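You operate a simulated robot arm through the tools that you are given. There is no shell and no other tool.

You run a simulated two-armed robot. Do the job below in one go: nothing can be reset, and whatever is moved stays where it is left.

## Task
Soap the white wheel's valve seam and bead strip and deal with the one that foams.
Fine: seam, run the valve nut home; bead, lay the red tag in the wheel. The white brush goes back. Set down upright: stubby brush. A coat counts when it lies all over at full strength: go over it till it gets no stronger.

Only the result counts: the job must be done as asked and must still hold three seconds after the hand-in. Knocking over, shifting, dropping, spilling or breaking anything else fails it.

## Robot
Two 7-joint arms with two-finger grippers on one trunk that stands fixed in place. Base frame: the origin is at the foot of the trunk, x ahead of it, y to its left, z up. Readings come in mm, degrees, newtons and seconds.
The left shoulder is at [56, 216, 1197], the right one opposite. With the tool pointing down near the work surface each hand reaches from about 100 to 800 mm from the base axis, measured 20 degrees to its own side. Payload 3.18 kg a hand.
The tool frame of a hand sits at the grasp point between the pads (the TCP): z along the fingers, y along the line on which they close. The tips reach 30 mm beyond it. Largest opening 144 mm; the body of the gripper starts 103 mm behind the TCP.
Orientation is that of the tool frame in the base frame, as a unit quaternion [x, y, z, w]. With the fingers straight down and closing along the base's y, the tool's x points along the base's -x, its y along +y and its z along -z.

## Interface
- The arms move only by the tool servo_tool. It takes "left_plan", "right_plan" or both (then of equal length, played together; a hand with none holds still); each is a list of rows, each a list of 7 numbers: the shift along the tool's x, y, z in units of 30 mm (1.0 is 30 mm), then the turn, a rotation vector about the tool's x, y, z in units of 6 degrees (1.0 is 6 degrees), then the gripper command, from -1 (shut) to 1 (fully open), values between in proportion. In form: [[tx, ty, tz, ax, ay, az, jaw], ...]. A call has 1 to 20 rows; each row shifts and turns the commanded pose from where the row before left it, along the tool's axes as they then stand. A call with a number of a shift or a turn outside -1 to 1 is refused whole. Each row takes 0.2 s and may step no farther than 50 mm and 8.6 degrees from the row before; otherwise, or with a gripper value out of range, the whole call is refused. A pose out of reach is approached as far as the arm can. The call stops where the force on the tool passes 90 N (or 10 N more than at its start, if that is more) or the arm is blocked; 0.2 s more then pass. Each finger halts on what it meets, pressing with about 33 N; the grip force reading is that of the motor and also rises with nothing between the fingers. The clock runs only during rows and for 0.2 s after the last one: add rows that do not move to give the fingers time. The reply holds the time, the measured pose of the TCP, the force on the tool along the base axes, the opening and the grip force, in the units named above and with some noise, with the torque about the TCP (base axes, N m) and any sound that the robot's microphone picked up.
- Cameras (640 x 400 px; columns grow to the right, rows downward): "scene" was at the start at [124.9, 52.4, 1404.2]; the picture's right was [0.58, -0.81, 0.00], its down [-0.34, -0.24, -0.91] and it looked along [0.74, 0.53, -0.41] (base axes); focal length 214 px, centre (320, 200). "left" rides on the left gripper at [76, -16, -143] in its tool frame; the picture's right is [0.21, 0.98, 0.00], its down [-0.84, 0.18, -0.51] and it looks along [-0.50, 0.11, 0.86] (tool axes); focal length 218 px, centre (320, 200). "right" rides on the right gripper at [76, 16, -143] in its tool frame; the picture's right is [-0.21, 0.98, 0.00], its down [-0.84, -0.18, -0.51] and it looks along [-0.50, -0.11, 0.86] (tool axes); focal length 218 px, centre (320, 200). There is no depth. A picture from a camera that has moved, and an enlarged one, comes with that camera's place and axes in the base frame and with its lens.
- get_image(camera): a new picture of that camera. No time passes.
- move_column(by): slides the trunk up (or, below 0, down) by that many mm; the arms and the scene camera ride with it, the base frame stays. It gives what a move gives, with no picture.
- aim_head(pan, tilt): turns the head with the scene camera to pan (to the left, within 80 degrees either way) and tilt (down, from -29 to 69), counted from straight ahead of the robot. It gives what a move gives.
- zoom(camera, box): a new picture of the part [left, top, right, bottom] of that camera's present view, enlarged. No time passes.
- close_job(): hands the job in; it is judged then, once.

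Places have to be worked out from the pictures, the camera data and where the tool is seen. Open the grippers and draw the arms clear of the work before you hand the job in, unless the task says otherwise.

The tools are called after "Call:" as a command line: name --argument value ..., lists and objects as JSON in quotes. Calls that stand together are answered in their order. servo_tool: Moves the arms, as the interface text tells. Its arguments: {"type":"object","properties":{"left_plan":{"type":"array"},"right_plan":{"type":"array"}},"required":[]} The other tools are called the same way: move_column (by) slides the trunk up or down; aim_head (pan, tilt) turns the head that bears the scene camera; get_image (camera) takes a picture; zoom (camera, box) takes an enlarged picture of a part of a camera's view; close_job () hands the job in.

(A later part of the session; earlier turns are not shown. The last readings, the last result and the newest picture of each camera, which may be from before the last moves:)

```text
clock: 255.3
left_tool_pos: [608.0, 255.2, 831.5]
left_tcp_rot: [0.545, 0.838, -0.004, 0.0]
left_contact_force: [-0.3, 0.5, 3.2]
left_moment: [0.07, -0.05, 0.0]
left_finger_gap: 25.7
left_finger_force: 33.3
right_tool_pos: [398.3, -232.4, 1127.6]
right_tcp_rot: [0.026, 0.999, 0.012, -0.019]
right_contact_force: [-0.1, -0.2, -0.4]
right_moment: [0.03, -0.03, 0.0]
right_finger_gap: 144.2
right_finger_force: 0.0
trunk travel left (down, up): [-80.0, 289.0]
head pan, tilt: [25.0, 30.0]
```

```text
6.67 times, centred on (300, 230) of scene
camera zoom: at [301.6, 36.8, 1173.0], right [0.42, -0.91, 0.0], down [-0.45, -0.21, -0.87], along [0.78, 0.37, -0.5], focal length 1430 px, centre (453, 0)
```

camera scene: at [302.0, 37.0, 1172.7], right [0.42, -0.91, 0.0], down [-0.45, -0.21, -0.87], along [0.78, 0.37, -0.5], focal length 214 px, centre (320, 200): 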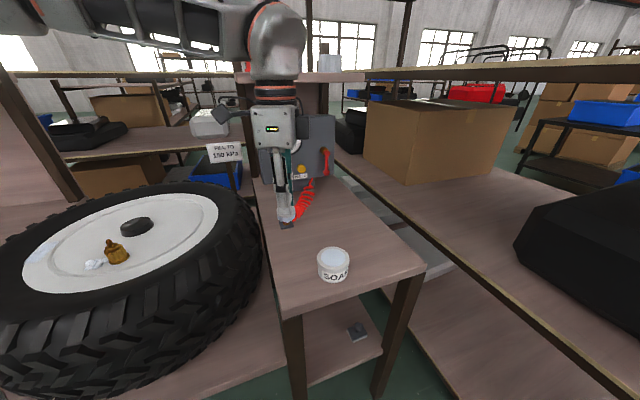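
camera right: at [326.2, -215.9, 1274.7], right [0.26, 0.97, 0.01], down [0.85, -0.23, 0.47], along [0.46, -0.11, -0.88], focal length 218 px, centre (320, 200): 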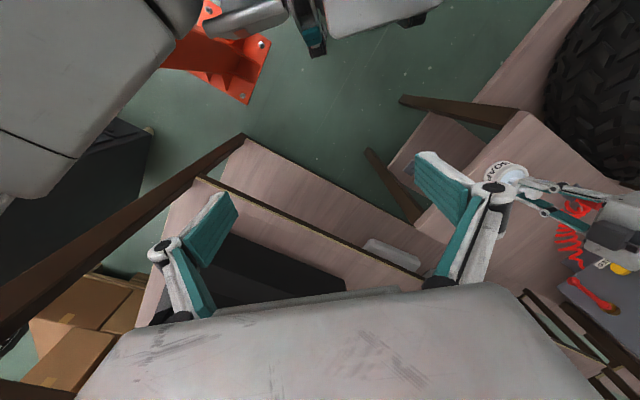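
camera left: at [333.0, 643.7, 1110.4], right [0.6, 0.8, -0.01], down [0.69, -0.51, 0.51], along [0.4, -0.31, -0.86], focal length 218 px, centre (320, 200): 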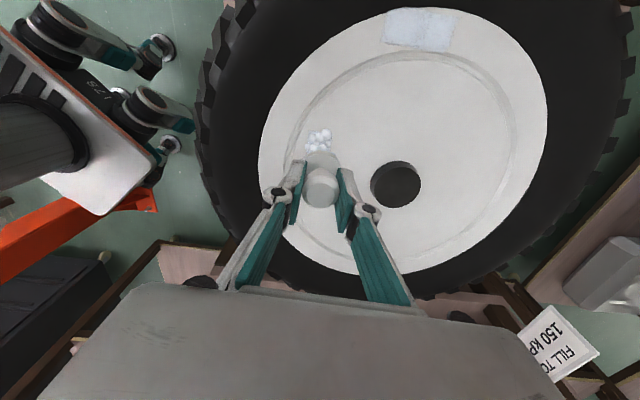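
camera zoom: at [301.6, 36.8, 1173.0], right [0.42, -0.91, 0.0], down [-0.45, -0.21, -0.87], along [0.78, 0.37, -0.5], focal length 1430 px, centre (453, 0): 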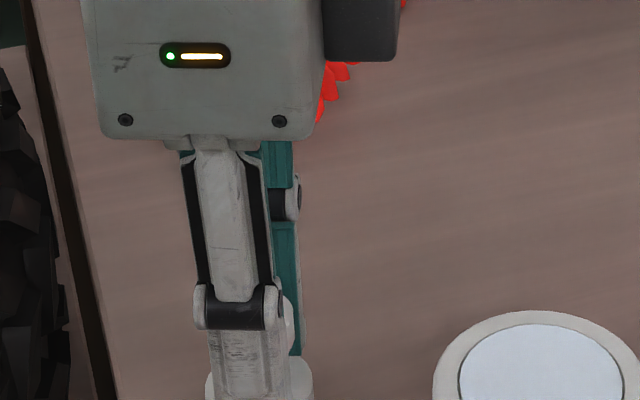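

Contact (3 N) at the same height as at pick-up. I open gently, then rise straight up.

Call:
servo_tool --left_plan '[[0, 0, 0, 0, 0, 0, -0.55], [0, 0, 0, 0, 0, 0, -0.4], [0, 0, 0, 0, 0, 0, -0.2], [0, 0, 0, 0, 0, 0, 0], [0, 0, 0, 0, 0, 0, 0]]'

Call:
get_image --camera "left"

Call:
servo_tool --left_plan '[[0, 0, -0.5, 0, 0, 0, 0], [0, 0, -0.9, 0, 0, 0, 0], [0, 0, -0.9, 0, 0, 0, 0], [0, 0, -0.9, 0, 0, 0, 0], [0, 0, -0.9, 0, 0, 0, 0], [0, 0, 0, 0, 0, 0, 0]]'

Call:
zoom --camera "scene" --box '[260, 200, 380, 290]'

Call:
get_image --camera "left"

```text
clock: 256.5
left_tool_pos: [607.9, 255.8, 830.4]
left_tcp_rot: [0.546, 0.838, -0.003, 0.0]
left_contact_force: [-0.7, -0.3, 0.3]
left_moment: [0.0, 0.03, 0.03]
left_finger_gap: 72.1
left_finger_force: 0.0
right_tool_pos: [397.8, -232.9, 1128.8]
right_tcp_rot: [0.025, 0.999, 0.012, -0.019]
right_contact_force: [-0.5, -0.3, -0.1]
right_moment: [-0.04, -0.02, -0.03]
right_finger_gap: 143.9
right_finger_force: 0.1
trunk travel left (down, up): [-80.0, 289.0]
head pan, tilt: [25.0, 30.0]
```

```text
taken
camera left: at [563.3, 320.5, 972.7], right [0.81, 0.59, -0.01], down [0.51, -0.69, 0.51], along [0.29, -0.41, -0.86], focal length 218 px, centre (320, 200)
```

left: 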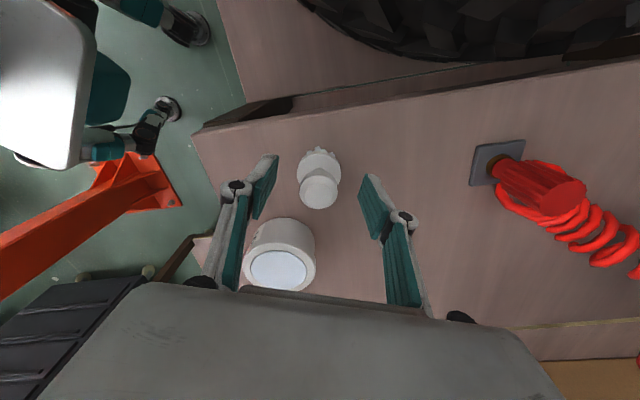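

```text
clock: 257.9
left_tool_pos: [608.3, 255.3, 953.1]
left_tcp_rot: [0.546, 0.838, -0.003, 0.0]
left_contact_force: [0.1, 0.7, -0.3]
left_moment: [0.03, 0.01, -0.03]
left_finger_gap: 72.1
left_finger_force: 0.0
right_tool_pos: [399.0, -233.3, 1127.8]
right_tcp_rot: [0.026, 0.999, 0.012, -0.02]
right_contact_force: [-0.1, -1.3, 0.4]
right_moment: [-0.01, -0.01, -0.03]
right_finger_gap: 143.9
right_finger_force: 0.0
trunk travel left (down, up): [-80.0, 289.0]
head pan, tilt: [25.0, 30.0]
```

```text
4.44 times, centred on (320, 245) of scene
camera zoom: at [302.3, 36.9, 1172.5], right [0.42, -0.91, 0.0], down [-0.45, -0.21, -0.87], along [0.78, 0.37, -0.5], focal length 953 px, centre (320, 0)
```

zoom: 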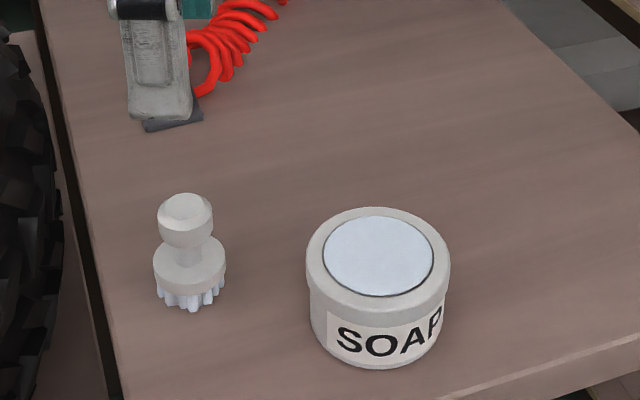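

```text
taken
camera left: at [564.7, 320.4, 1095.4], right [0.81, 0.59, -0.01], down [0.51, -0.69, 0.51], along [0.29, -0.41, -0.86], focal length 218 px, centre (320, 200)
```

left: 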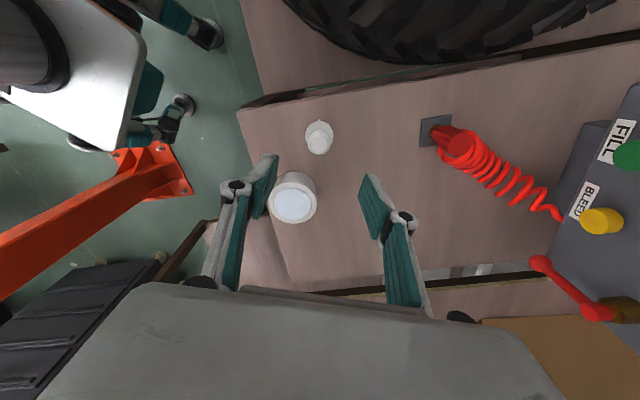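

The brush stands upright in its place with the pot undisturbed. Next the valve nut: I move above the valve with a yaw near 12°, so I have a long clockwise turn available.

Call:
servo_tool --left_plan '[[0.92, -0.115, -0.1, 0, 0, 0, 0], [0.92, -0.115, -0.1, 0, 0, 0, 0], [0.92, -0.115, -0.1, 0, 0, 0, 0], [0.92, -0.115, -0.1, 0, 0, 0, 0], [0.92, -0.115, -0.1, 0, 0, 0, 0], [0.92, -0.115, -0.1, 0, 0, 0, 0], [0.92, -0.115, -0.1, 0, 0, 0, 0], [0.92, -0.115, -0.1, 0, 0, 0, 0], [0.92, -0.115, -0.1, 0, 0, 0, 0], [0.92, -0.115, -0.1, 0, 0, 0, 0], [0.92, -0.115, 0, 0, 0, 0, 0], [0.92, -0.115, 0, 0, 0, 0, 0], [0.92, -0.115, 0, 0, 0, 0, 0], [0, 0, 0, 0, 0, 0, 0]]'

Call:
aim_head --pan 60 --tilt 35

Call:
get_image --camera "left"

Call:
zoom --camera "scene" --box '[220, 120, 340, 210]'

```text
clock: 260.9
left_tool_pos: [420.1, 564.6, 983.5]
left_tcp_rot: [0.545, 0.838, -0.003, -0.001]
left_contact_force: [-0.5, 0.4, -0.5]
left_moment: [0.0, 0.02, 0.02]
left_finger_gap: 71.8
left_finger_force: 0.1
right_tool_pos: [398.7, -233.4, 1128.3]
right_tcp_rot: [0.024, 0.999, 0.012, -0.02]
right_contact_force: [0.4, -0.3, 0.1]
right_moment: [0.01, 0.01, -0.02]
right_finger_gap: 143.8
right_finger_force: 0.0
trunk travel left (down, up): [-80.0, 289.0]
head pan, tilt: [25.0, 30.0]
```

```text
clock: 261.9
left_tool_pos: [420.2, 564.3, 984.4]
left_tcp_rot: [0.546, 0.838, -0.002, -0.001]
left_contact_force: [0.3, -0.5, -0.4]
left_moment: [0.03, -0.03, -0.02]
left_finger_gap: 72.2
left_finger_force: 0.1
right_tool_pos: [397.9, -232.2, 1127.7]
right_tcp_rot: [0.024, 0.999, 0.012, -0.019]
right_contact_force: [-0.1, 0.3, 0.6]
right_moment: [0.01, -0.02, -0.01]
right_finger_gap: 144.2
right_finger_force: 0.1
trunk travel left (down, up): [-80.0, 289.0]
head pan, tilt: [60.0, 35.0]
```

```text
taken
camera left: at [375.7, 629.7, 1125.9], right [0.81, 0.59, -0.01], down [0.51, -0.69, 0.51], along [0.29, -0.41, -0.86], focal length 218 px, centre (320, 200)
```

left: 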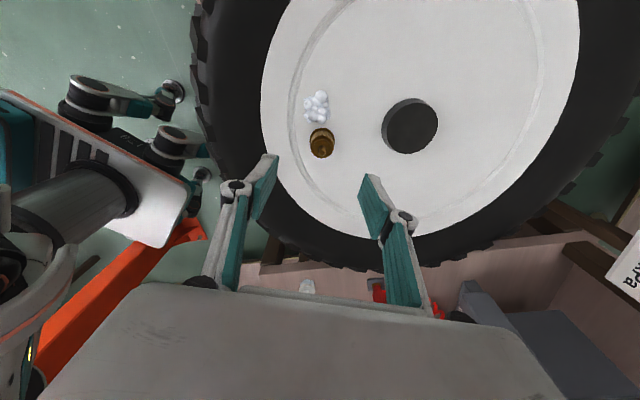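

```text
4.44 times, centred on (280, 165) of scene
camera zoom: at [264.1, 74.9, 1164.9], right [0.87, -0.5, 0.0], down [-0.29, -0.5, -0.82], along [0.41, 0.71, -0.57], focal length 953 px, centre (498, 356)
```

zoom: 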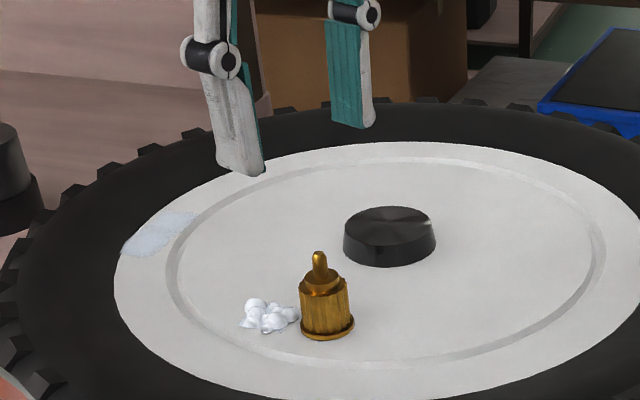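

I rotate back to yaw ≈12° and then look straight at the valve to align.

Call:
servo_tool --left_plan '[[0, 0, 0, 0, 0, -1, 0], [0, 0, 0, 0, 0, -1, 0], [0, 0, 0, 0, 0, -1, 0], [0, 0, 0, 0, 0, -1, 0], [0, 0, 0, 0, 0, -1, 0], [0, 0, 0, 0, 0, -1, 0], [0, 0, 0, 0, 0, -1, 0], [0, 0, 0, 0, 0, -1, 0], [0, 0, 0, 0, 0, -1, 0], [0, 0, 0, 0, 0, 0, 0]]'

Call:
zoom --camera "left" --box '[280, 110, 360, 190]'

Call:
get_image --camera "left"

```text
clock: 264.1
left_tool_pos: [420.7, 565.9, 983.0]
left_tcp_rot: [0.105, 0.995, -0.002, -0.002]
left_contact_force: [0.0, 0.6, 0.1]
left_moment: [0.0, 0.03, 0.01]
left_finger_gap: 72.3
left_finger_force: 0.1
right_tool_pos: [398.7, -232.5, 1128.1]
right_tcp_rot: [0.025, 0.999, 0.012, -0.019]
right_contact_force: [-0.3, 0.6, 0.4]
right_moment: [0.01, -0.01, 0.01]
right_finger_gap: 144.1
right_finger_force: 0.1
trunk travel left (down, up): [-80.0, 289.0]
head pan, tilt: [60.0, 35.0]
```

```text
5.00 times, centred on (320, 150) of left
camera zoom: at [344.3, 567.8, 1125.9], right [0.0, 1.0, 0.0], down [0.86, 0.0, 0.5], along [0.5, 0.0, -0.86], focal length 1091 px, centre (320, 450)
```

zoom: 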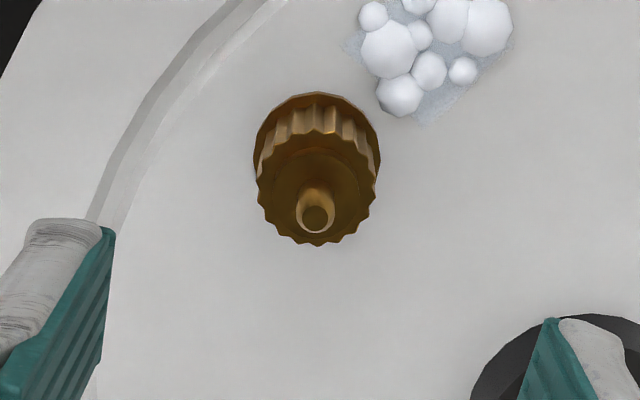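

```text
taken
camera left: at [344.3, 567.8, 1125.9], right [0.0, 1.0, 0.0], down [0.86, 0.0, 0.5], along [0.5, 0.0, -0.86], focal length 218 px, centre (320, 200)
```

left: 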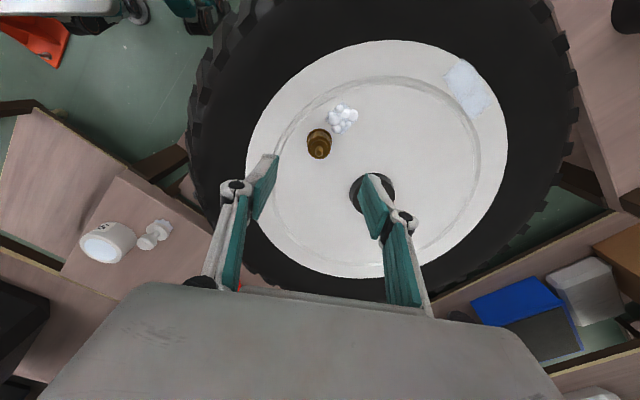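

The valve axis computes to ≈[423.4, 565.9], nut Ø≈29.5. I correct the small offset and descend around the nut, with the fingertips staying ≈6 mm above the face.

Call:
servo_tool --left_plan '[[-0.09, 0.04, 0.9, 0, 0, 0, 0], [0, 0, 0.9, 0, 0, 0, 0], [0, 0, 0.9, 0, 0, 0, 0], [0, 0, 0.5, 0, 0, 0, 0], [0, 0, 0, 0, 0, 0, 0]]'

Call:
zoom --camera "left" --box '[250, 120, 390, 240]'

Call:
zoom --camera "scene" --box '[240, 140, 320, 205]'

```text
clock: 265.3
left_tool_pos: [423.5, 568.1, 888.2]
left_tcp_rot: [0.105, 0.994, -0.002, -0.002]
left_contact_force: [0.6, -0.4, 0.1]
left_moment: [0.01, 0.0, -0.02]
left_finger_gap: 72.2
left_finger_force: 0.1
right_tool_pos: [397.8, -232.2, 1128.4]
right_tcp_rot: [0.024, 0.999, 0.012, -0.019]
right_contact_force: [0.2, 1.1, 0.4]
right_moment: [-0.01, -0.04, -0.01]
right_finger_gap: 144.2
right_finger_force: 0.0
trunk travel left (down, up): [-80.0, 289.0]
head pan, tilt: [60.0, 35.0]
```

```text
3.33 times, centred on (320, 180) of left
camera zoom: at [346.2, 569.6, 1030.4], right [0.0, 1.0, 0.0], down [0.86, 0.0, 0.5], along [0.5, 0.0, -0.86], focal length 728 px, centre (320, 267)
```

zoom: 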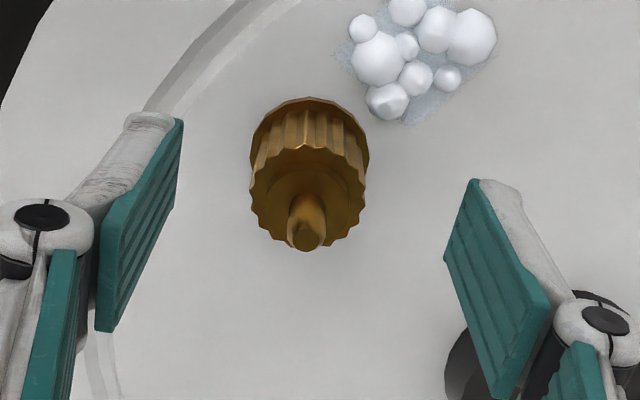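

```text
6.15 times, centred on (280, 172) of scene
camera zoom: at [263.9, 74.9, 1165.0], right [0.87, -0.5, 0.0], down [-0.29, -0.5, -0.82], along [0.41, 0.71, -0.57], focal length 1320 px, centre (566, 369)
```

zoom: 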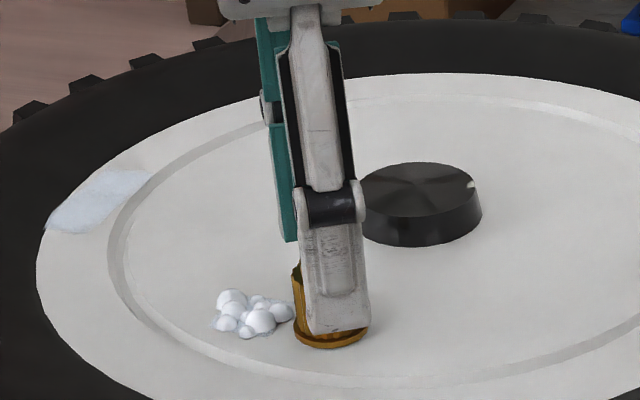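

Aligned to within 2 mm; I correct that and lower to grip height.

Call:
servo_tool --left_plan '[[-0.015, -0.05, 0.3, 0, 0, 0, 0], [0, 0, 0.35, 0, 0, 0, 0], [0, 0, 0, 0, 0, 0, 0]]'

Call:
zoom --camera "scene" --box '[250, 155, 310, 205]'

Call:
zoom --camera "left" --box '[250, 140, 390, 260]'

```text
clock: 266.1
left_tool_pos: [423.8, 565.5, 868.8]
left_tcp_rot: [0.105, 0.995, -0.002, -0.002]
left_contact_force: [0.4, -0.6, 0.1]
left_moment: [-0.01, -0.06, -0.01]
left_finger_gap: 72.1
left_finger_force: 0.0
right_tool_pos: [397.6, -232.1, 1128.7]
right_tcp_rot: [0.024, 0.999, 0.011, -0.019]
right_contact_force: [0.6, -0.7, -0.3]
right_moment: [0.0, 0.03, 0.01]
right_finger_gap: 144.0
right_finger_force: 0.0
trunk travel left (down, up): [-80.0, 289.0]
head pan, tilt: [60.0, 35.0]
```

```text
8.00 times, centred on (280, 180) of scene
camera zoom: at [263.9, 74.9, 1165.0], right [0.87, -0.5, 0.0], down [-0.29, -0.5, -0.82], along [0.41, 0.71, -0.57], focal length 1716 px, centre (640, 360)
```

zoom: 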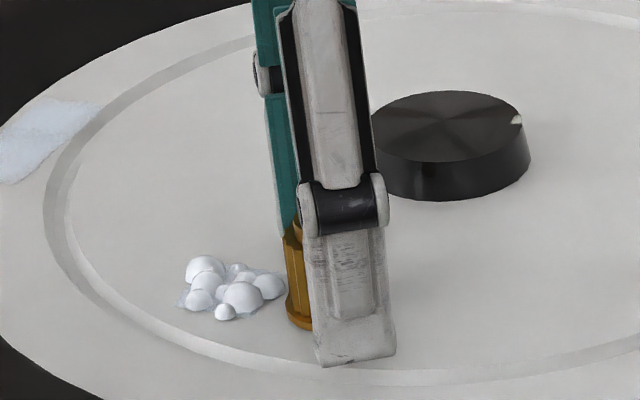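

```text
3.33 times, centred on (320, 200) of left
camera zoom: at [346.9, 567.4, 1011.1], right [0.0, 1.0, 0.0], down [0.86, 0.0, 0.5], along [0.5, 0.0, -0.86], focal length 728 px, centre (320, 200)
```

zoom: 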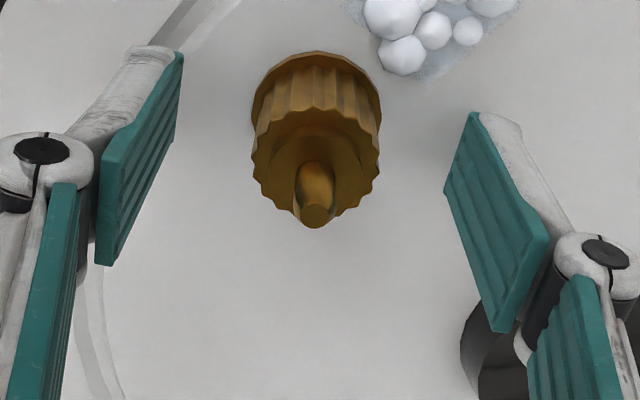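

Centred. I close on the nut.

Call:
servo_tool --left_plan '[[0, 0, 0, 0, 0, 0, -0.35], [0, 0, 0, 0, 0, 0, -0.5], [0, 0, 0, 0, 0, 0, -1], [0, 0, 0, 0, 0, 0, -1], [0, 0, 0, 0, 0, 0, -1]]'

Call:
zoom --camera "left" --box '[250, 140, 390, 260]'

```text
clock: 267.3
left_tool_pos: [424.2, 563.3, 868.2]
left_tcp_rot: [0.104, 0.995, -0.003, -0.003]
left_contact_force: [-2.0, -9.9, -2.8]
left_moment: [-0.38, -0.28, -0.01]
left_finger_gap: 29.6
left_finger_force: 44.8
right_tool_pos: [399.0, -232.6, 1128.2]
right_tcp_rot: [0.025, 0.999, 0.012, -0.019]
right_contact_force: [0.1, 0.0, -0.1]
right_moment: [0.0, 0.01, 0.03]
right_finger_gap: 143.9
right_finger_force: 0.0
trunk travel left (down, up): [-80.0, 289.0]
head pan, tilt: [60.0, 35.0]
```

```text
3.33 times, centred on (320, 200) of left
camera zoom: at [347.0, 566.6, 1011.1], right [0.0, 1.0, -0.01], down [0.86, 0.0, 0.5], along [0.5, -0.01, -0.86], focal length 728 px, centre (320, 200)
```

zoom: 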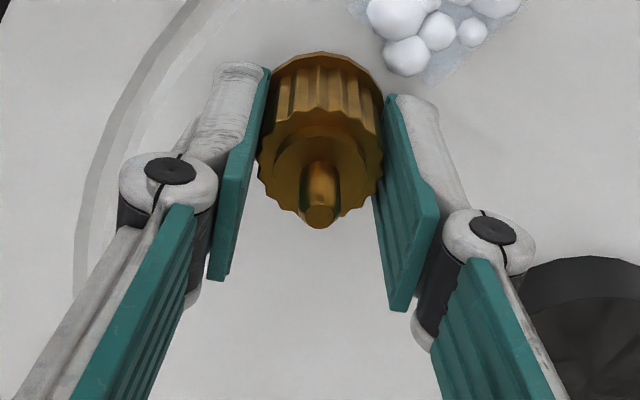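

Gripped (gap 29.6 mm). I relieve the small side load and turn clockwise 30° while watching the torque.

Call:
servo_tool --left_plan '[[0.01, -0.045, 0, 0, 0, 0, -1], [0, 0, 0, 0, 0, 0, -1], [0, 0, 0, 0, 0, 0.7, -1], [0, 0, 0, 0, 0, 0.7, -1], [0, 0, 0, 0, 0, 0.7, -1], [0, 0, 0, 0, 0, 0.7, -1], [0, 0, 0, 0, 0, 0.7, -1], [0, 0, 0, 0, 0, 0.7, -1], [0, 0, 0, 0, 0, 0, -1]]'

Call:
zoom --camera "left" --box '[250, 140, 390, 260]'

Call:
zoom --camera "scene" --box '[250, 155, 310, 205]'

```text
clock: 269.3
left_tool_pos: [423.0, 563.3, 868.2]
left_tcp_rot: [0.319, 0.948, -0.002, 0.0]
left_contact_force: [1.3, 8.2, 6.9]
left_moment: [0.43, 0.26, -0.04]
left_finger_gap: 29.3
left_finger_force: 44.5
right_tool_pos: [397.1, -232.2, 1127.9]
right_tcp_rot: [0.024, 0.999, 0.011, -0.019]
right_contact_force: [0.2, 0.5, 0.2]
right_moment: [-0.03, 0.0, -0.01]
right_finger_gap: 144.0
right_finger_force: 0.0
trunk travel left (down, up): [-80.0, 289.0]
head pan, tilt: [60.0, 35.0]
```

```text
3.33 times, centred on (320, 200) of left
camera zoom: at [353.8, 599.0, 1010.8], right [0.43, 0.9, 0.0], down [0.78, -0.37, 0.51], along [0.46, -0.22, -0.86], focal length 728 px, centre (320, 200)
```

zoom: 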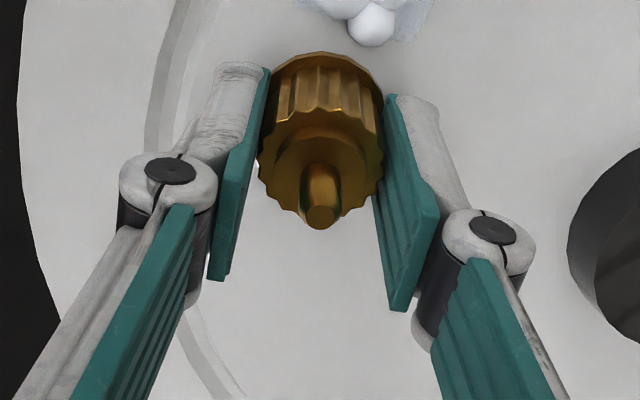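

```text
8.00 times, centred on (280, 180) of scene
camera zoom: at [263.7, 75.2, 1165.1], right [0.87, -0.5, 0.0], down [-0.29, -0.5, -0.82], along [0.41, 0.71, -0.57], focal length 1716 px, centre (640, 360)
```

zoom: 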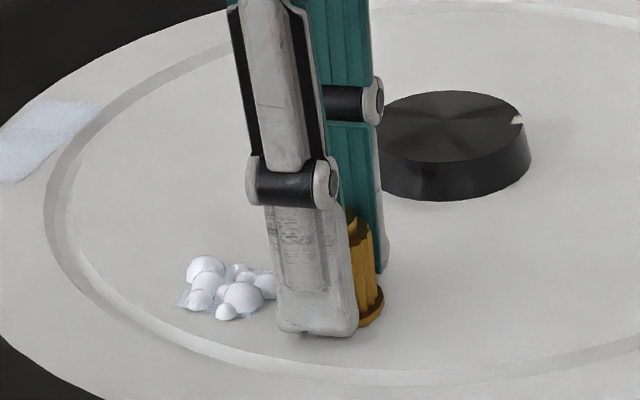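

The nut turns with the gripper (no torque yet). I trim the side load and continue clockwise another 42°, watching the vertical force.

Call:
servo_tool --left_plan '[[0.012, 0.016, 0, 0, 0, 0, -1], [0, 0, 0, 0, 0, 1, -1], [0, 0, 0, 0, 0, 1, -1], [0, 0, 0, 0, 0, 1, -1], [0, 0, 0, 0, 0, 1, -1], [0, 0, 0, 0, 0, 1, -1], [0, 0, 0, 0, 0, 1, -1], [0, 0, 0, 0, 0, 1, -1], [0, 0, 0, 0, 0, 0, -1]]'

Call:
zoom --camera "left" --box '[250, 140, 390, 260]'

Call:
zoom --camera "scene" --box '[250, 155, 310, 205]'

```text
clock: 271.3
left_tool_pos: [422.9, 562.9, 869.6]
left_tcp_rot: [0.639, 0.769, -0.002, 0.0]
left_contact_force: [3.7, 6.6, 10.3]
left_moment: [0.54, -0.06, -0.01]
left_finger_gap: 29.3
left_finger_force: 45.0
right_tool_pos: [398.7, -230.9, 1128.9]
right_tcp_rot: [0.024, 0.999, 0.012, -0.019]
right_contact_force: [0.3, -0.2, 1.4]
right_moment: [-0.01, -0.03, 0.0]
right_finger_gap: 143.9
right_finger_force: 0.0
trunk travel left (down, up): [-80.0, 289.0]
head pan, tilt: [60.0, 35.0]
```

```text
3.33 times, centred on (320, 200) of left
camera zoom: at [393.9, 637.7, 1010.4], right [0.92, 0.39, 0.0], down [0.33, -0.79, 0.51], along [0.19, -0.47, -0.86], focal length 728 px, centre (320, 200)
```

zoom: 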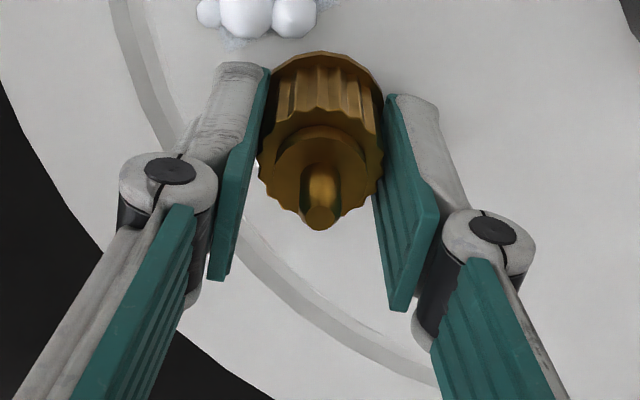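

```text
8.00 times, centred on (280, 180) of scene
camera zoom: at [263.8, 74.7, 1165.1], right [0.87, -0.5, 0.0], down [-0.29, -0.5, -0.82], along [0.41, 0.71, -0.57], focal length 1716 px, centre (640, 360)
```

zoom: 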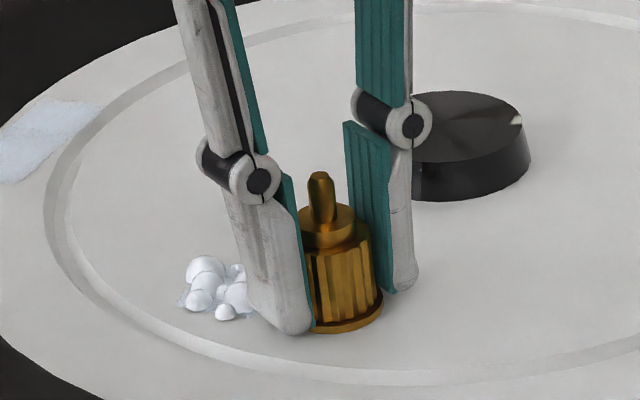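

The vertical force is pushing up; I zoom in to see whether the nut moved up or down relative to the flange.

Call:
zoom --camera "scene" --box '[268, 172, 298, 200]'

Call:
zoom --camera "left" --box '[290, 150, 350, 215]'

```text
14.29 times, centred on (283, 186) of scene
camera zoom: at [263.8, 74.7, 1165.1], right [0.87, -0.5, 0.0], down [-0.29, -0.5, -0.82], along [0.41, 0.71, -0.57], focal length 3064 px, centre (849, 400)
```

zoom: 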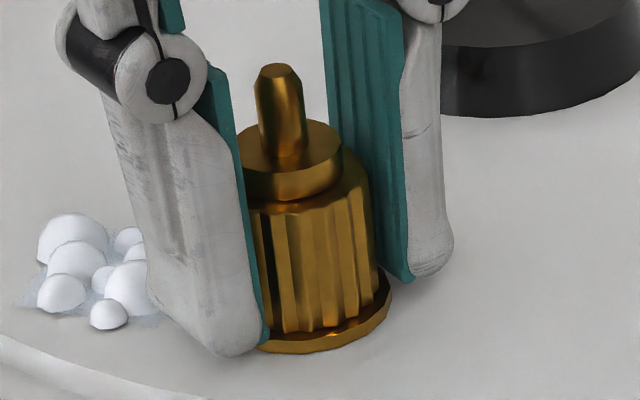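

```text
6.15 times, centred on (320, 182) of left
camera zoom: at [393.9, 637.7, 1010.4], right [0.92, 0.39, 0.0], down [0.33, -0.79, 0.51], along [0.19, -0.47, -0.86], focal length 1343 px, centre (320, 308)
```

zoom: 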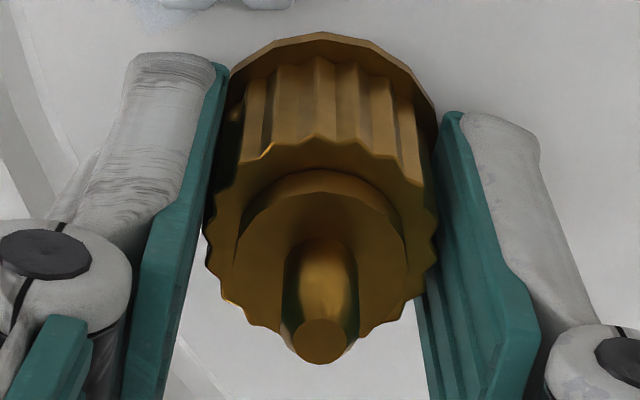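

I use the same zoom box as before the turn for a direct comparison.

Call:
zoom --camera "scene" --box '[255, 170, 295, 200]'

```text
13.33 times, centred on (275, 185) of scene
camera zoom: at [263.8, 74.7, 1165.1], right [0.87, -0.5, 0.0], down [-0.29, -0.5, -0.82], along [0.41, 0.71, -0.57], focal length 2860 px, centre (920, 400)
```

zoom: 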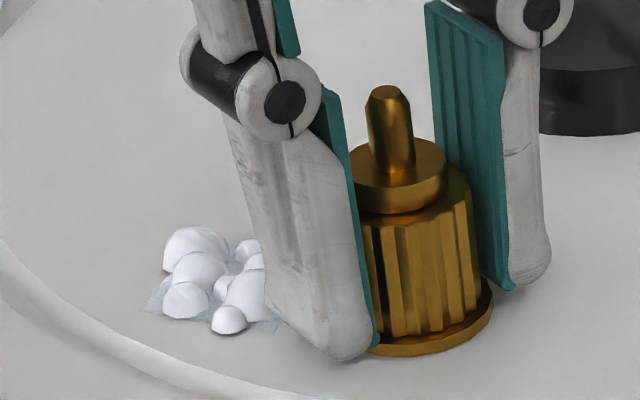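

No clear height change yet. I continue another 48° clockwise and watch the trend in vertical force.

Call:
servo_tool --left_plan '[[0, 0, 0, 0, 0, 1, -1], [0, 0, 0, 0, 0, 1, -1], [0, 0, 0, 0, 0, 1, -1], [0, 0, 0, 0, 0, 1, -1], [0, 0, 0, 0, 0, 0, -1]]'

Call:
servo_tool --left_plan '[[0, 0, 0, 0, 0, 1, -1], [0, 0, 0, 0, 0, 1, -1], [0, 0, 0, 0, 0, 1, -1], [0, 0, 0, 0, 0, 1, -1], [0, 0, 0, 0, 0, 0, -1]]'

Call:
zoom --camera "scene" --box '[255, 170, 295, 200]'

```text
clock: 272.5
left_tool_pos: [422.6, 564.3, 868.1]
left_tcp_rot: [0.784, 0.621, -0.003, 0.0]
left_contact_force: [2.7, 1.2, 11.8]
left_moment: [0.07, -0.08, -0.03]
left_finger_gap: 29.3
left_finger_force: 45.4
right_tool_pos: [397.5, -232.4, 1128.3]
right_tcp_rot: [0.025, 0.999, 0.012, -0.019]
right_contact_force: [0.0, 0.0, 0.2]
right_moment: [0.01, 0.02, -0.01]
right_finger_gap: 144.0
right_finger_force: 0.0
trunk travel left (down, up): [-80.0, 289.0]
head pan, tilt: [60.0, 35.0]
```

```text
clock: 273.7
left_tool_pos: [421.3, 564.7, 868.9]
left_tcp_rot: [0.896, 0.444, -0.003, 0.0]
left_contact_force: [-2.8, 2.8, 11.6]
left_moment: [0.21, 0.1, 0.01]
left_finger_gap: 29.3
left_finger_force: 44.8
right_tool_pos: [397.1, -232.7, 1128.0]
right_tcp_rot: [0.024, 0.999, 0.011, -0.019]
right_contact_force: [-0.2, 0.7, -0.5]
right_moment: [0.0, -0.04, 0.01]
right_finger_gap: 144.2
right_finger_force: 0.0
trunk travel left (down, up): [-80.0, 289.0]
head pan, tilt: [60.0, 35.0]
```

```text
13.33 times, centred on (275, 185) of scene
camera zoom: at [263.2, 74.4, 1165.2], right [0.87, -0.5, 0.0], down [-0.29, -0.5, -0.82], along [0.41, 0.71, -0.57], focal length 2860 px, centre (920, 400)
```

zoom: 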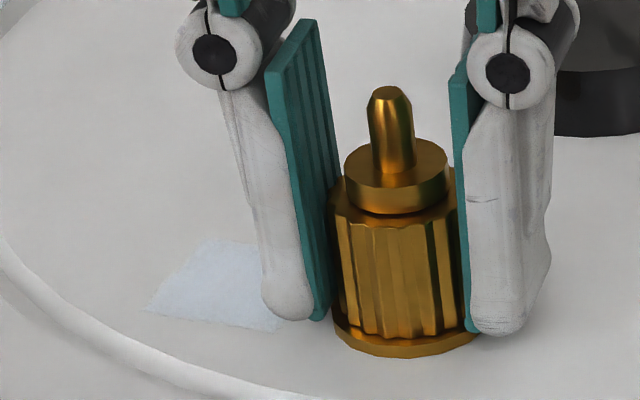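

The foam has vanished and the film remains: turning clockwise is right and the leak is closing. I keep turning until the nut comes up hard.

Call:
servo_tool --left_plan '[[0, 0, 0, 0, 0, 1, -1], [0, 0, 0, 0, 0, 1, -1], [0, 0, 0, 0, 0, 1, -1], [0, 0, 0, 0, 0, 1, -1], [0, 0, 0, 0, 0, 0, -1]]'

Call:
servo_tool --left_plan '[[0, 0, 0, 0, 0, 1, -1], [0, 0, 0, 0, 0, 1, -1], [0, 0, 0, 0, 0, 1, -1], [0, 0, 0, 0, 0, 1, -1], [0, 0, 0, 0, 0, 0, -1]]'

Call:
zoom --camera "scene" --box '[255, 170, 295, 200]'

Call:
zoom --camera "left" --box '[290, 150, 350, 215]'

```text
clock: 274.9
left_tool_pos: [423.0, 564.2, 868.7]
left_tcp_rot: [0.969, 0.249, -0.002, 0.002]
left_contact_force: [-4.8, 6.9, 10.7]
left_moment: [0.04, 0.57, -0.01]
left_finger_gap: 29.4
left_finger_force: 45.0
right_tool_pos: [397.3, -231.7, 1128.1]
right_tcp_rot: [0.025, 0.999, 0.011, -0.019]
right_contact_force: [0.5, -0.3, 0.3]
right_moment: [0.01, 0.02, 0.04]
right_finger_gap: 143.9
right_finger_force: 0.0
trunk travel left (down, up): [-80.0, 289.0]
head pan, tilt: [60.0, 35.0]
```

```text
clock: 276.1
left_tool_pos: [422.5, 563.9, 867.6]
left_tcp_rot: [0.999, 0.04, -0.001, 0.002]
left_contact_force: [-6.1, 14.7, 7.1]
left_moment: [0.5, 0.06, 0.07]
left_finger_gap: 29.3
left_finger_force: 45.0
right_tool_pos: [397.4, -231.7, 1126.9]
right_tcp_rot: [0.024, 0.999, 0.011, -0.019]
right_contact_force: [0.4, 0.1, 0.0]
right_moment: [0.01, 0.02, -0.02]
right_finger_gap: 144.0
right_finger_force: 0.0
trunk travel left (down, up): [-80.0, 289.0]
head pan, tilt: [60.0, 35.0]
```

```text
13.33 times, centred on (275, 185) of scene
camera zoom: at [263.1, 75.6, 1165.1], right [0.87, -0.5, 0.0], down [-0.29, -0.5, -0.82], along [0.41, 0.71, -0.57], focal length 2860 px, centre (920, 400)
```

zoom: 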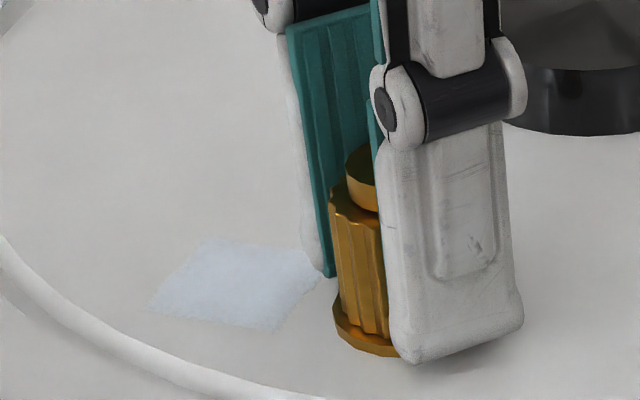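

```text
6.15 times, centred on (320, 182) of left
camera zoom: at [498.5, 588.8, 1009.8], right [0.29, -0.96, 0.0], down [-0.82, -0.25, 0.51], along [-0.49, -0.15, -0.86], focal length 1343 px, centre (320, 308)
```

zoom: 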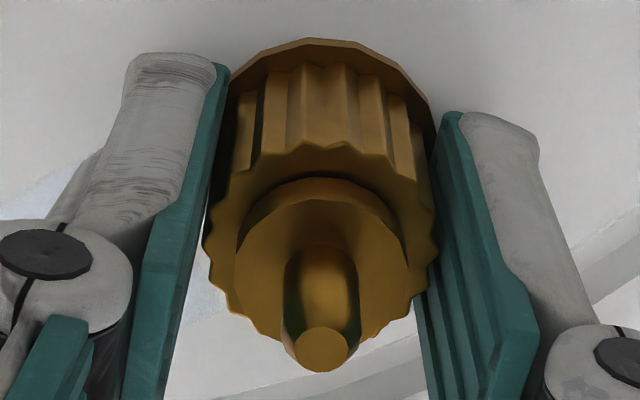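

Torque is still near zero, so I keep turning clockwise.

Call:
servo_tool --left_plan '[[0.01, -0.02, 0, 0, 0, 1, -1], [0, 0, 0, 0, 0, 1, -1], [0, 0, 0, 0, 0, 1, -1], [0, 0, 0, 0, 0, 1, -1], [0, 0, 0, 0, 0, 1, -1], [0, 0, 0, 0, 0, 1, -1], [0, 0, 0, 0, 0, 0, -1]]'

Call:
zoom --camera "left" --box '[290, 150, 350, 215]'

Call:
servo_tool --left_plan '[[0, 0, 0, 0, 0, 1, -1], [0, 0, 0, 0, 0, 1, -1], [0, 0, 0, 0, 0, 1, -1], [0, 0, 0, 0, 0, 1, -1], [0, 0, 0, 0, 0, 1, -1], [0, 0, 0, 0, 0, 1, -1], [0, 0, 0, 0, 0, 0, -1]]'

Call:
zoom --camera "left" --box '[290, 150, 350, 215]'

Call:
zoom --camera "scene" --box '[255, 170, 295, 200]'

```text
clock: 277.7
left_tool_pos: [424.2, 565.4, 866.7]
left_tcp_rot: [0.963, -0.27, -0.001, 0.003]
left_contact_force: [1.3, 1.7, -1.2]
left_moment: [-0.05, 0.09, 0.6]
left_finger_gap: 28.7
left_finger_force: 45.4
right_tool_pos: [398.3, -232.2, 1128.2]
right_tcp_rot: [0.026, 0.999, 0.01, -0.02]
right_contact_force: [0.2, 0.1, 0.3]
right_moment: [-0.01, 0.02, -0.02]
right_finger_gap: 144.1
right_finger_force: 0.0
trunk travel left (down, up): [-80.0, 289.0]
head pan, tilt: [60.0, 35.0]
```

```text
6.15 times, centred on (320, 182) of left
camera zoom: at [498.0, 540.9, 1009.1], right [-0.33, -0.94, 0.01], down [-0.81, 0.29, 0.51], along [-0.48, 0.16, -0.86], focal length 1343 px, centre (320, 308)
```

zoom: 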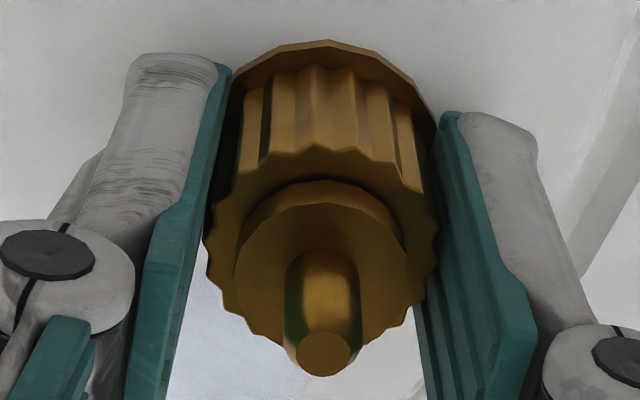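

```text
clock: 279.3
left_tool_pos: [423.1, 564.3, 867.0]
left_tcp_rot: [0.833, -0.553, 0.0, 0.003]
left_contact_force: [-1.1, 1.0, -2.8]
left_moment: [-0.09, 0.01, 0.66]
left_finger_gap: 29.4
left_finger_force: 44.6
right_tool_pos: [397.5, -231.7, 1128.3]
right_tcp_rot: [0.024, 0.999, 0.011, -0.02]
right_contact_force: [-0.2, -0.1, -0.3]
right_moment: [0.01, -0.01, 0.06]
right_finger_gap: 144.2
right_finger_force: 0.0
trunk travel left (down, up): [-80.0, 289.0]
head pan, tilt: [60.0, 35.0]
```

```text
6.15 times, centred on (320, 182) of left
camera zoom: at [468.6, 502.3, 1010.1], right [-0.82, -0.57, 0.01], down [-0.49, 0.71, 0.51], along [-0.29, 0.41, -0.86], focal length 1343 px, centre (320, 308)
```

zoom: 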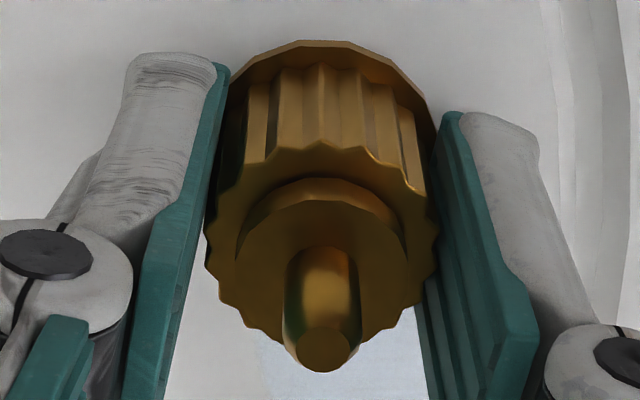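

```text
13.33 times, centred on (275, 185) of scene
camera zoom: at [264.1, 75.2, 1164.9], right [0.87, -0.5, 0.0], down [-0.29, -0.5, -0.82], along [0.41, 0.71, -0.57], focal length 2860 px, centre (920, 400)
```

zoom: 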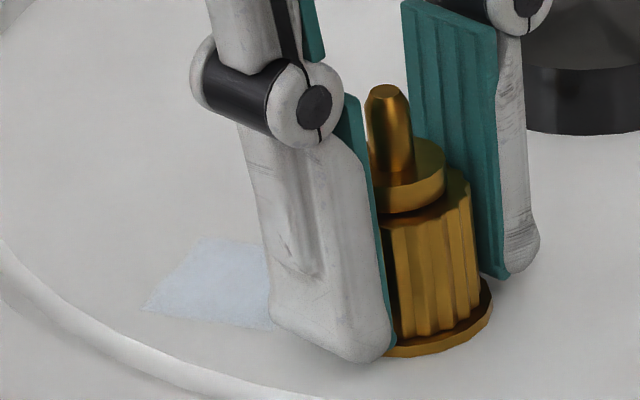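

The torque has risen to 0.6–0.66 N·m and the fingers now slip on the knurl: the nut is home. I open and lift off.

Call:
servo_tool --left_plan '[[0, 0, 0, 0, 0, 0, -0.5], [0, 0, 0, 0, 0, 0, -0.2], [0, 0, 0, 0, 0, 0, 0], [0, 0, 0, 0, 0, 0, 0], [0, 0, -0.9, 0, 0, 0, 0], [0, 0, -0.9, 0, 0, 0, 0], [0, 0, -0.9, 0, 0, 0, 0], [0, 0, -0.9, 0, 0, 0, 0], [0, 0, 0, 0, 0, 0, 0]]'

Call:
zoom --camera "scene" --box '[255, 170, 295, 200]'

Call:
zoom --camera "scene" --box '[210, 130, 350, 230]'

Call:
get_image --camera "left"

```text
clock: 281.3
left_tool_pos: [423.5, 563.7, 973.5]
left_tcp_rot: [0.833, -0.554, -0.002, 0.003]
left_contact_force: [0.9, 0.5, -0.3]
left_moment: [-0.02, -0.01, 0.03]
left_finger_gap: 72.2
left_finger_force: 0.0
right_tool_pos: [399.0, -231.2, 1127.6]
right_tcp_rot: [0.026, 0.999, 0.012, -0.019]
right_contact_force: [-0.6, -0.6, 0.2]
right_moment: [0.02, 0.06, 0.0]
right_finger_gap: 144.1
right_finger_force: 0.1
trunk travel left (down, up): [-80.0, 289.0]
head pan, tilt: [60.0, 35.0]
```

```text
13.33 times, centred on (275, 185) of scene
camera zoom: at [264.2, 75.0, 1164.8], right [0.87, -0.5, 0.0], down [-0.29, -0.5, -0.82], along [0.41, 0.71, -0.57], focal length 2860 px, centre (920, 400)
```

zoom: 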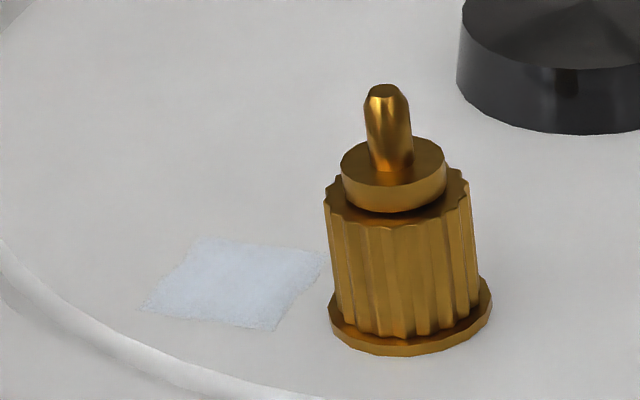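

```text
4.00 times, centred on (280, 180) of scene
camera zoom: at [264.2, 75.0, 1164.8], right [0.87, -0.5, 0.0], down [-0.29, -0.5, -0.82], along [0.41, 0.71, -0.57], focal length 858 px, centre (480, 280)
```

zoom: 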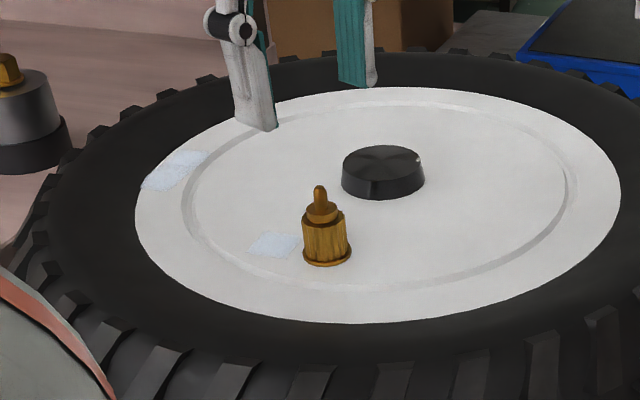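

```text
taken
camera left: at [469.7, 501.8, 1116.9], right [-0.82, -0.57, 0.01], down [-0.49, 0.71, 0.51], along [-0.29, 0.41, -0.86], focal length 218 px, centre (320, 200)
```

left: 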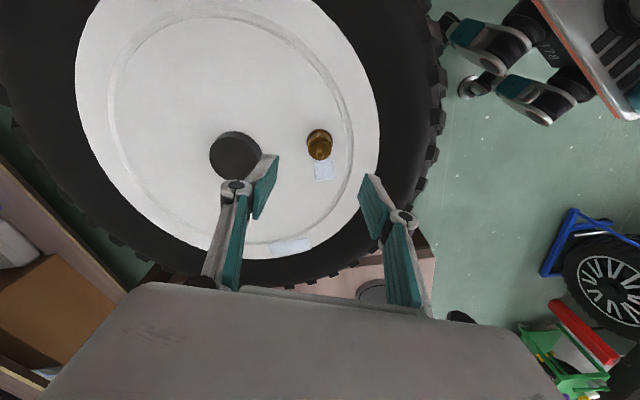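

The nut sits down on the flange and the foam is gone. I compare both pads' films closely now that the bubbles no longer hide the seam's.

Call:
zoom --camera "scene" --box '[262, 182, 282, 198]'

Call:
zoom --camera "scene" --box '[238, 160, 268, 184]'

Call:
zoom --camera "left" --box '[290, 150, 360, 200]'

Call:
zoom --camera "left" --box '[255, 225, 325, 275]'

```text
16.00 times, centred on (272, 190) of scene
camera zoom: at [264.2, 75.0, 1164.8], right [0.87, -0.5, 0.0], down [-0.29, -0.5, -0.82], along [0.41, 0.71, -0.57], focal length 3432 px, centre (1088, 360)
```

zoom: 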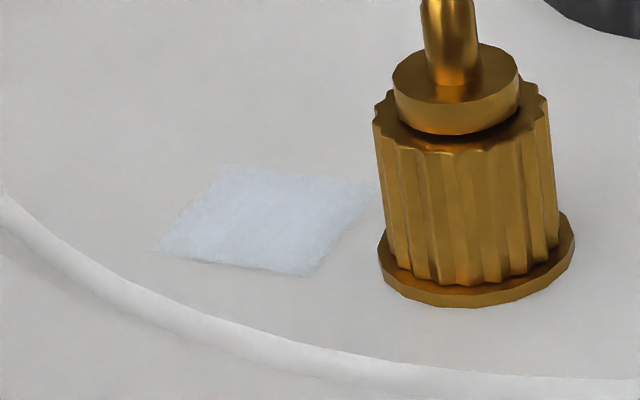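

```text
16.00 times, centred on (253, 172) of scene
camera zoom: at [264.2, 75.0, 1164.8], right [0.87, -0.5, 0.0], down [-0.29, -0.5, -0.82], along [0.41, 0.71, -0.57], focal length 3432 px, centre (1392, 648)
```

zoom: 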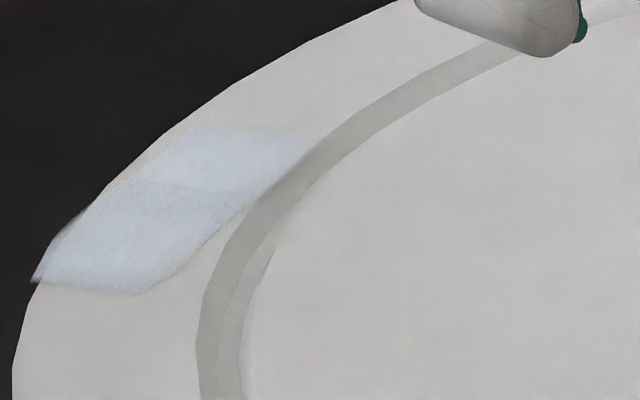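

```text
8.00 times, centred on (325, 175) of left
camera zoom: at [469.7, 501.8, 1116.9], right [-0.82, -0.57, 0.01], down [-0.49, 0.71, 0.51], along [-0.29, 0.41, -0.86], focal length 1746 px, centre (280, 400)
```

zoom: 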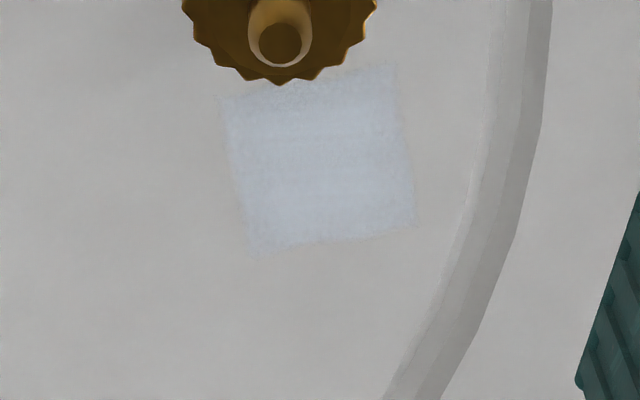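

```text
8.00 times, centred on (290, 250) of left
camera zoom: at [469.7, 501.8, 1116.9], right [-0.82, -0.57, 0.01], down [-0.49, 0.71, 0.51], along [-0.29, 0.41, -0.86], focal length 1746 px, centre (560, -200)
```

zoom: 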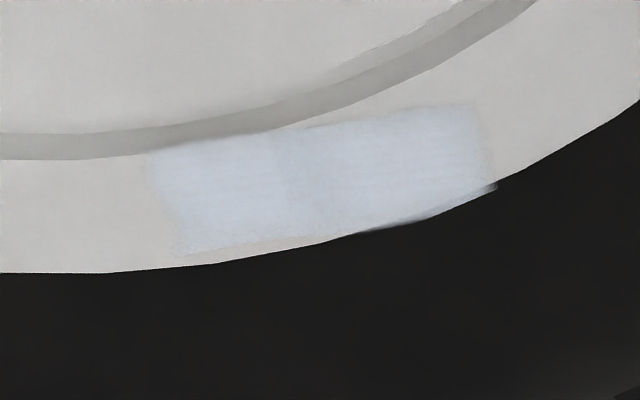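

Both films look even and alike. To be sure the nut is truly home, I'll re-grip it and test: first I rotate the wrist back while clear above the valve.

Call:
servo_tool --left_plan '[[0, 0, 0, 0, 0, -1, 0], [0, 0, 0, 0, 0, -1, 0], [0, 0, 0, 0, 0, -1, 0], [0, 0, 0, 0, 0, -1, 0], [0, 0, 0, 0, 0, -1, 0], [0, 0, 0, 0, 0, -1, 0], [0, 0, 0, 0, 0, -1, 0], [0, 0, 0, 0, 0, -1, 0], [0, 0, 0, 0, 0, -1, 0], [0, 0, 0, 0, 0, -1, 0], [0, 0, 0, 0, 0, -1, 0], [0, 0, 0, 0, 0, -1, 0], [0, 0, 0, 0, 0, -1, 0], [0, 0, 0, 0, 0, -1, 0], [0, 0, 0, 0, 0, -1, 0], [0, 0, 0, 0, 0, -1, 0]]'

Call:
servo_tool --left_plan '[[0, 0, 0, 0, 0, -1, 0], [0, 0, 0, 0, 0, -1, 0], [0, 0, 0, 0, 0, -1, 0], [0, 0, 0, 0, 0, -1, 0], [0, 0, 0, 0, 0, -1, 0], [0, 0, 0, 0, 0, -1, 0], [0, 0, 0, 0, 0, -1, 0], [0, 0, 0, 0, 0, -1, 0], [0, 0, 0, 0, 0, -1, 0], [0, 0, 0, 0, 0, -1, 0], [0, 0, 0, 0, 0, -1, 0], [0, 0, 0, 0, 0, -1, 0], [0, 0, 0, 0, 0, -1, 0], [0, 0, 0, 0, 0, -1, 0], [0, 0, 0, 0, 0, -1, 0], [0, 0, 0, 0, 0, 0, 0]]'

Call:
zoom --camera "left" --box '[280, 110, 360, 190]'

```text
clock: 284.7
left_tool_pos: [422.8, 565.4, 975.7]
left_tcp_rot: [0.968, 0.249, -0.002, 0.001]
left_contact_force: [-0.5, -0.7, 0.4]
left_moment: [0.03, 0.01, -0.02]
left_finger_gap: 72.1
left_finger_force: 0.2
right_tool_pos: [399.1, -233.2, 1128.1]
right_tcp_rot: [0.025, 0.999, 0.012, -0.019]
right_contact_force: [0.2, -0.1, -0.3]
right_moment: [0.0, 0.01, 0.01]
right_finger_gap: 143.9
right_finger_force: 0.1
trunk travel left (down, up): [-80.0, 289.0]
head pan, tilt: [60.0, 35.0]
```

```text
clock: 288.1
left_tool_pos: [423.8, 564.4, 975.2]
left_tcp_rot: [0.509, 0.861, -0.003, -0.001]
left_contact_force: [-1.2, 0.2, -0.1]
left_moment: [0.01, 0.02, -0.01]
left_finger_gap: 71.9
left_finger_force: 0.1
right_tool_pos: [398.2, -232.6, 1127.3]
right_tcp_rot: [0.025, 0.999, 0.011, -0.019]
right_contact_force: [0.0, -0.1, 0.4]
right_moment: [0.0, -0.01, 0.0]
right_finger_gap: 144.0
right_finger_force: 0.0
trunk travel left (down, up): [-80.0, 289.0]
head pan, tilt: [60.0, 35.0]
```

```text
5.00 times, centred on (320, 150) of left
camera zoom: at [374.2, 625.9, 1117.6], right [0.76, 0.65, -0.01], down [0.57, -0.65, 0.51], along [0.33, -0.39, -0.86], focal length 1091 px, centre (320, 450)
```

zoom: 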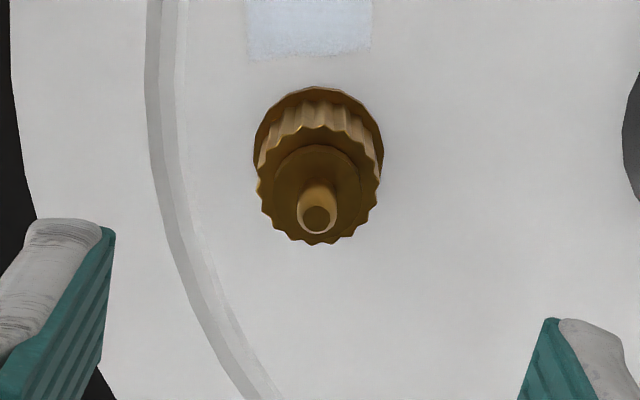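

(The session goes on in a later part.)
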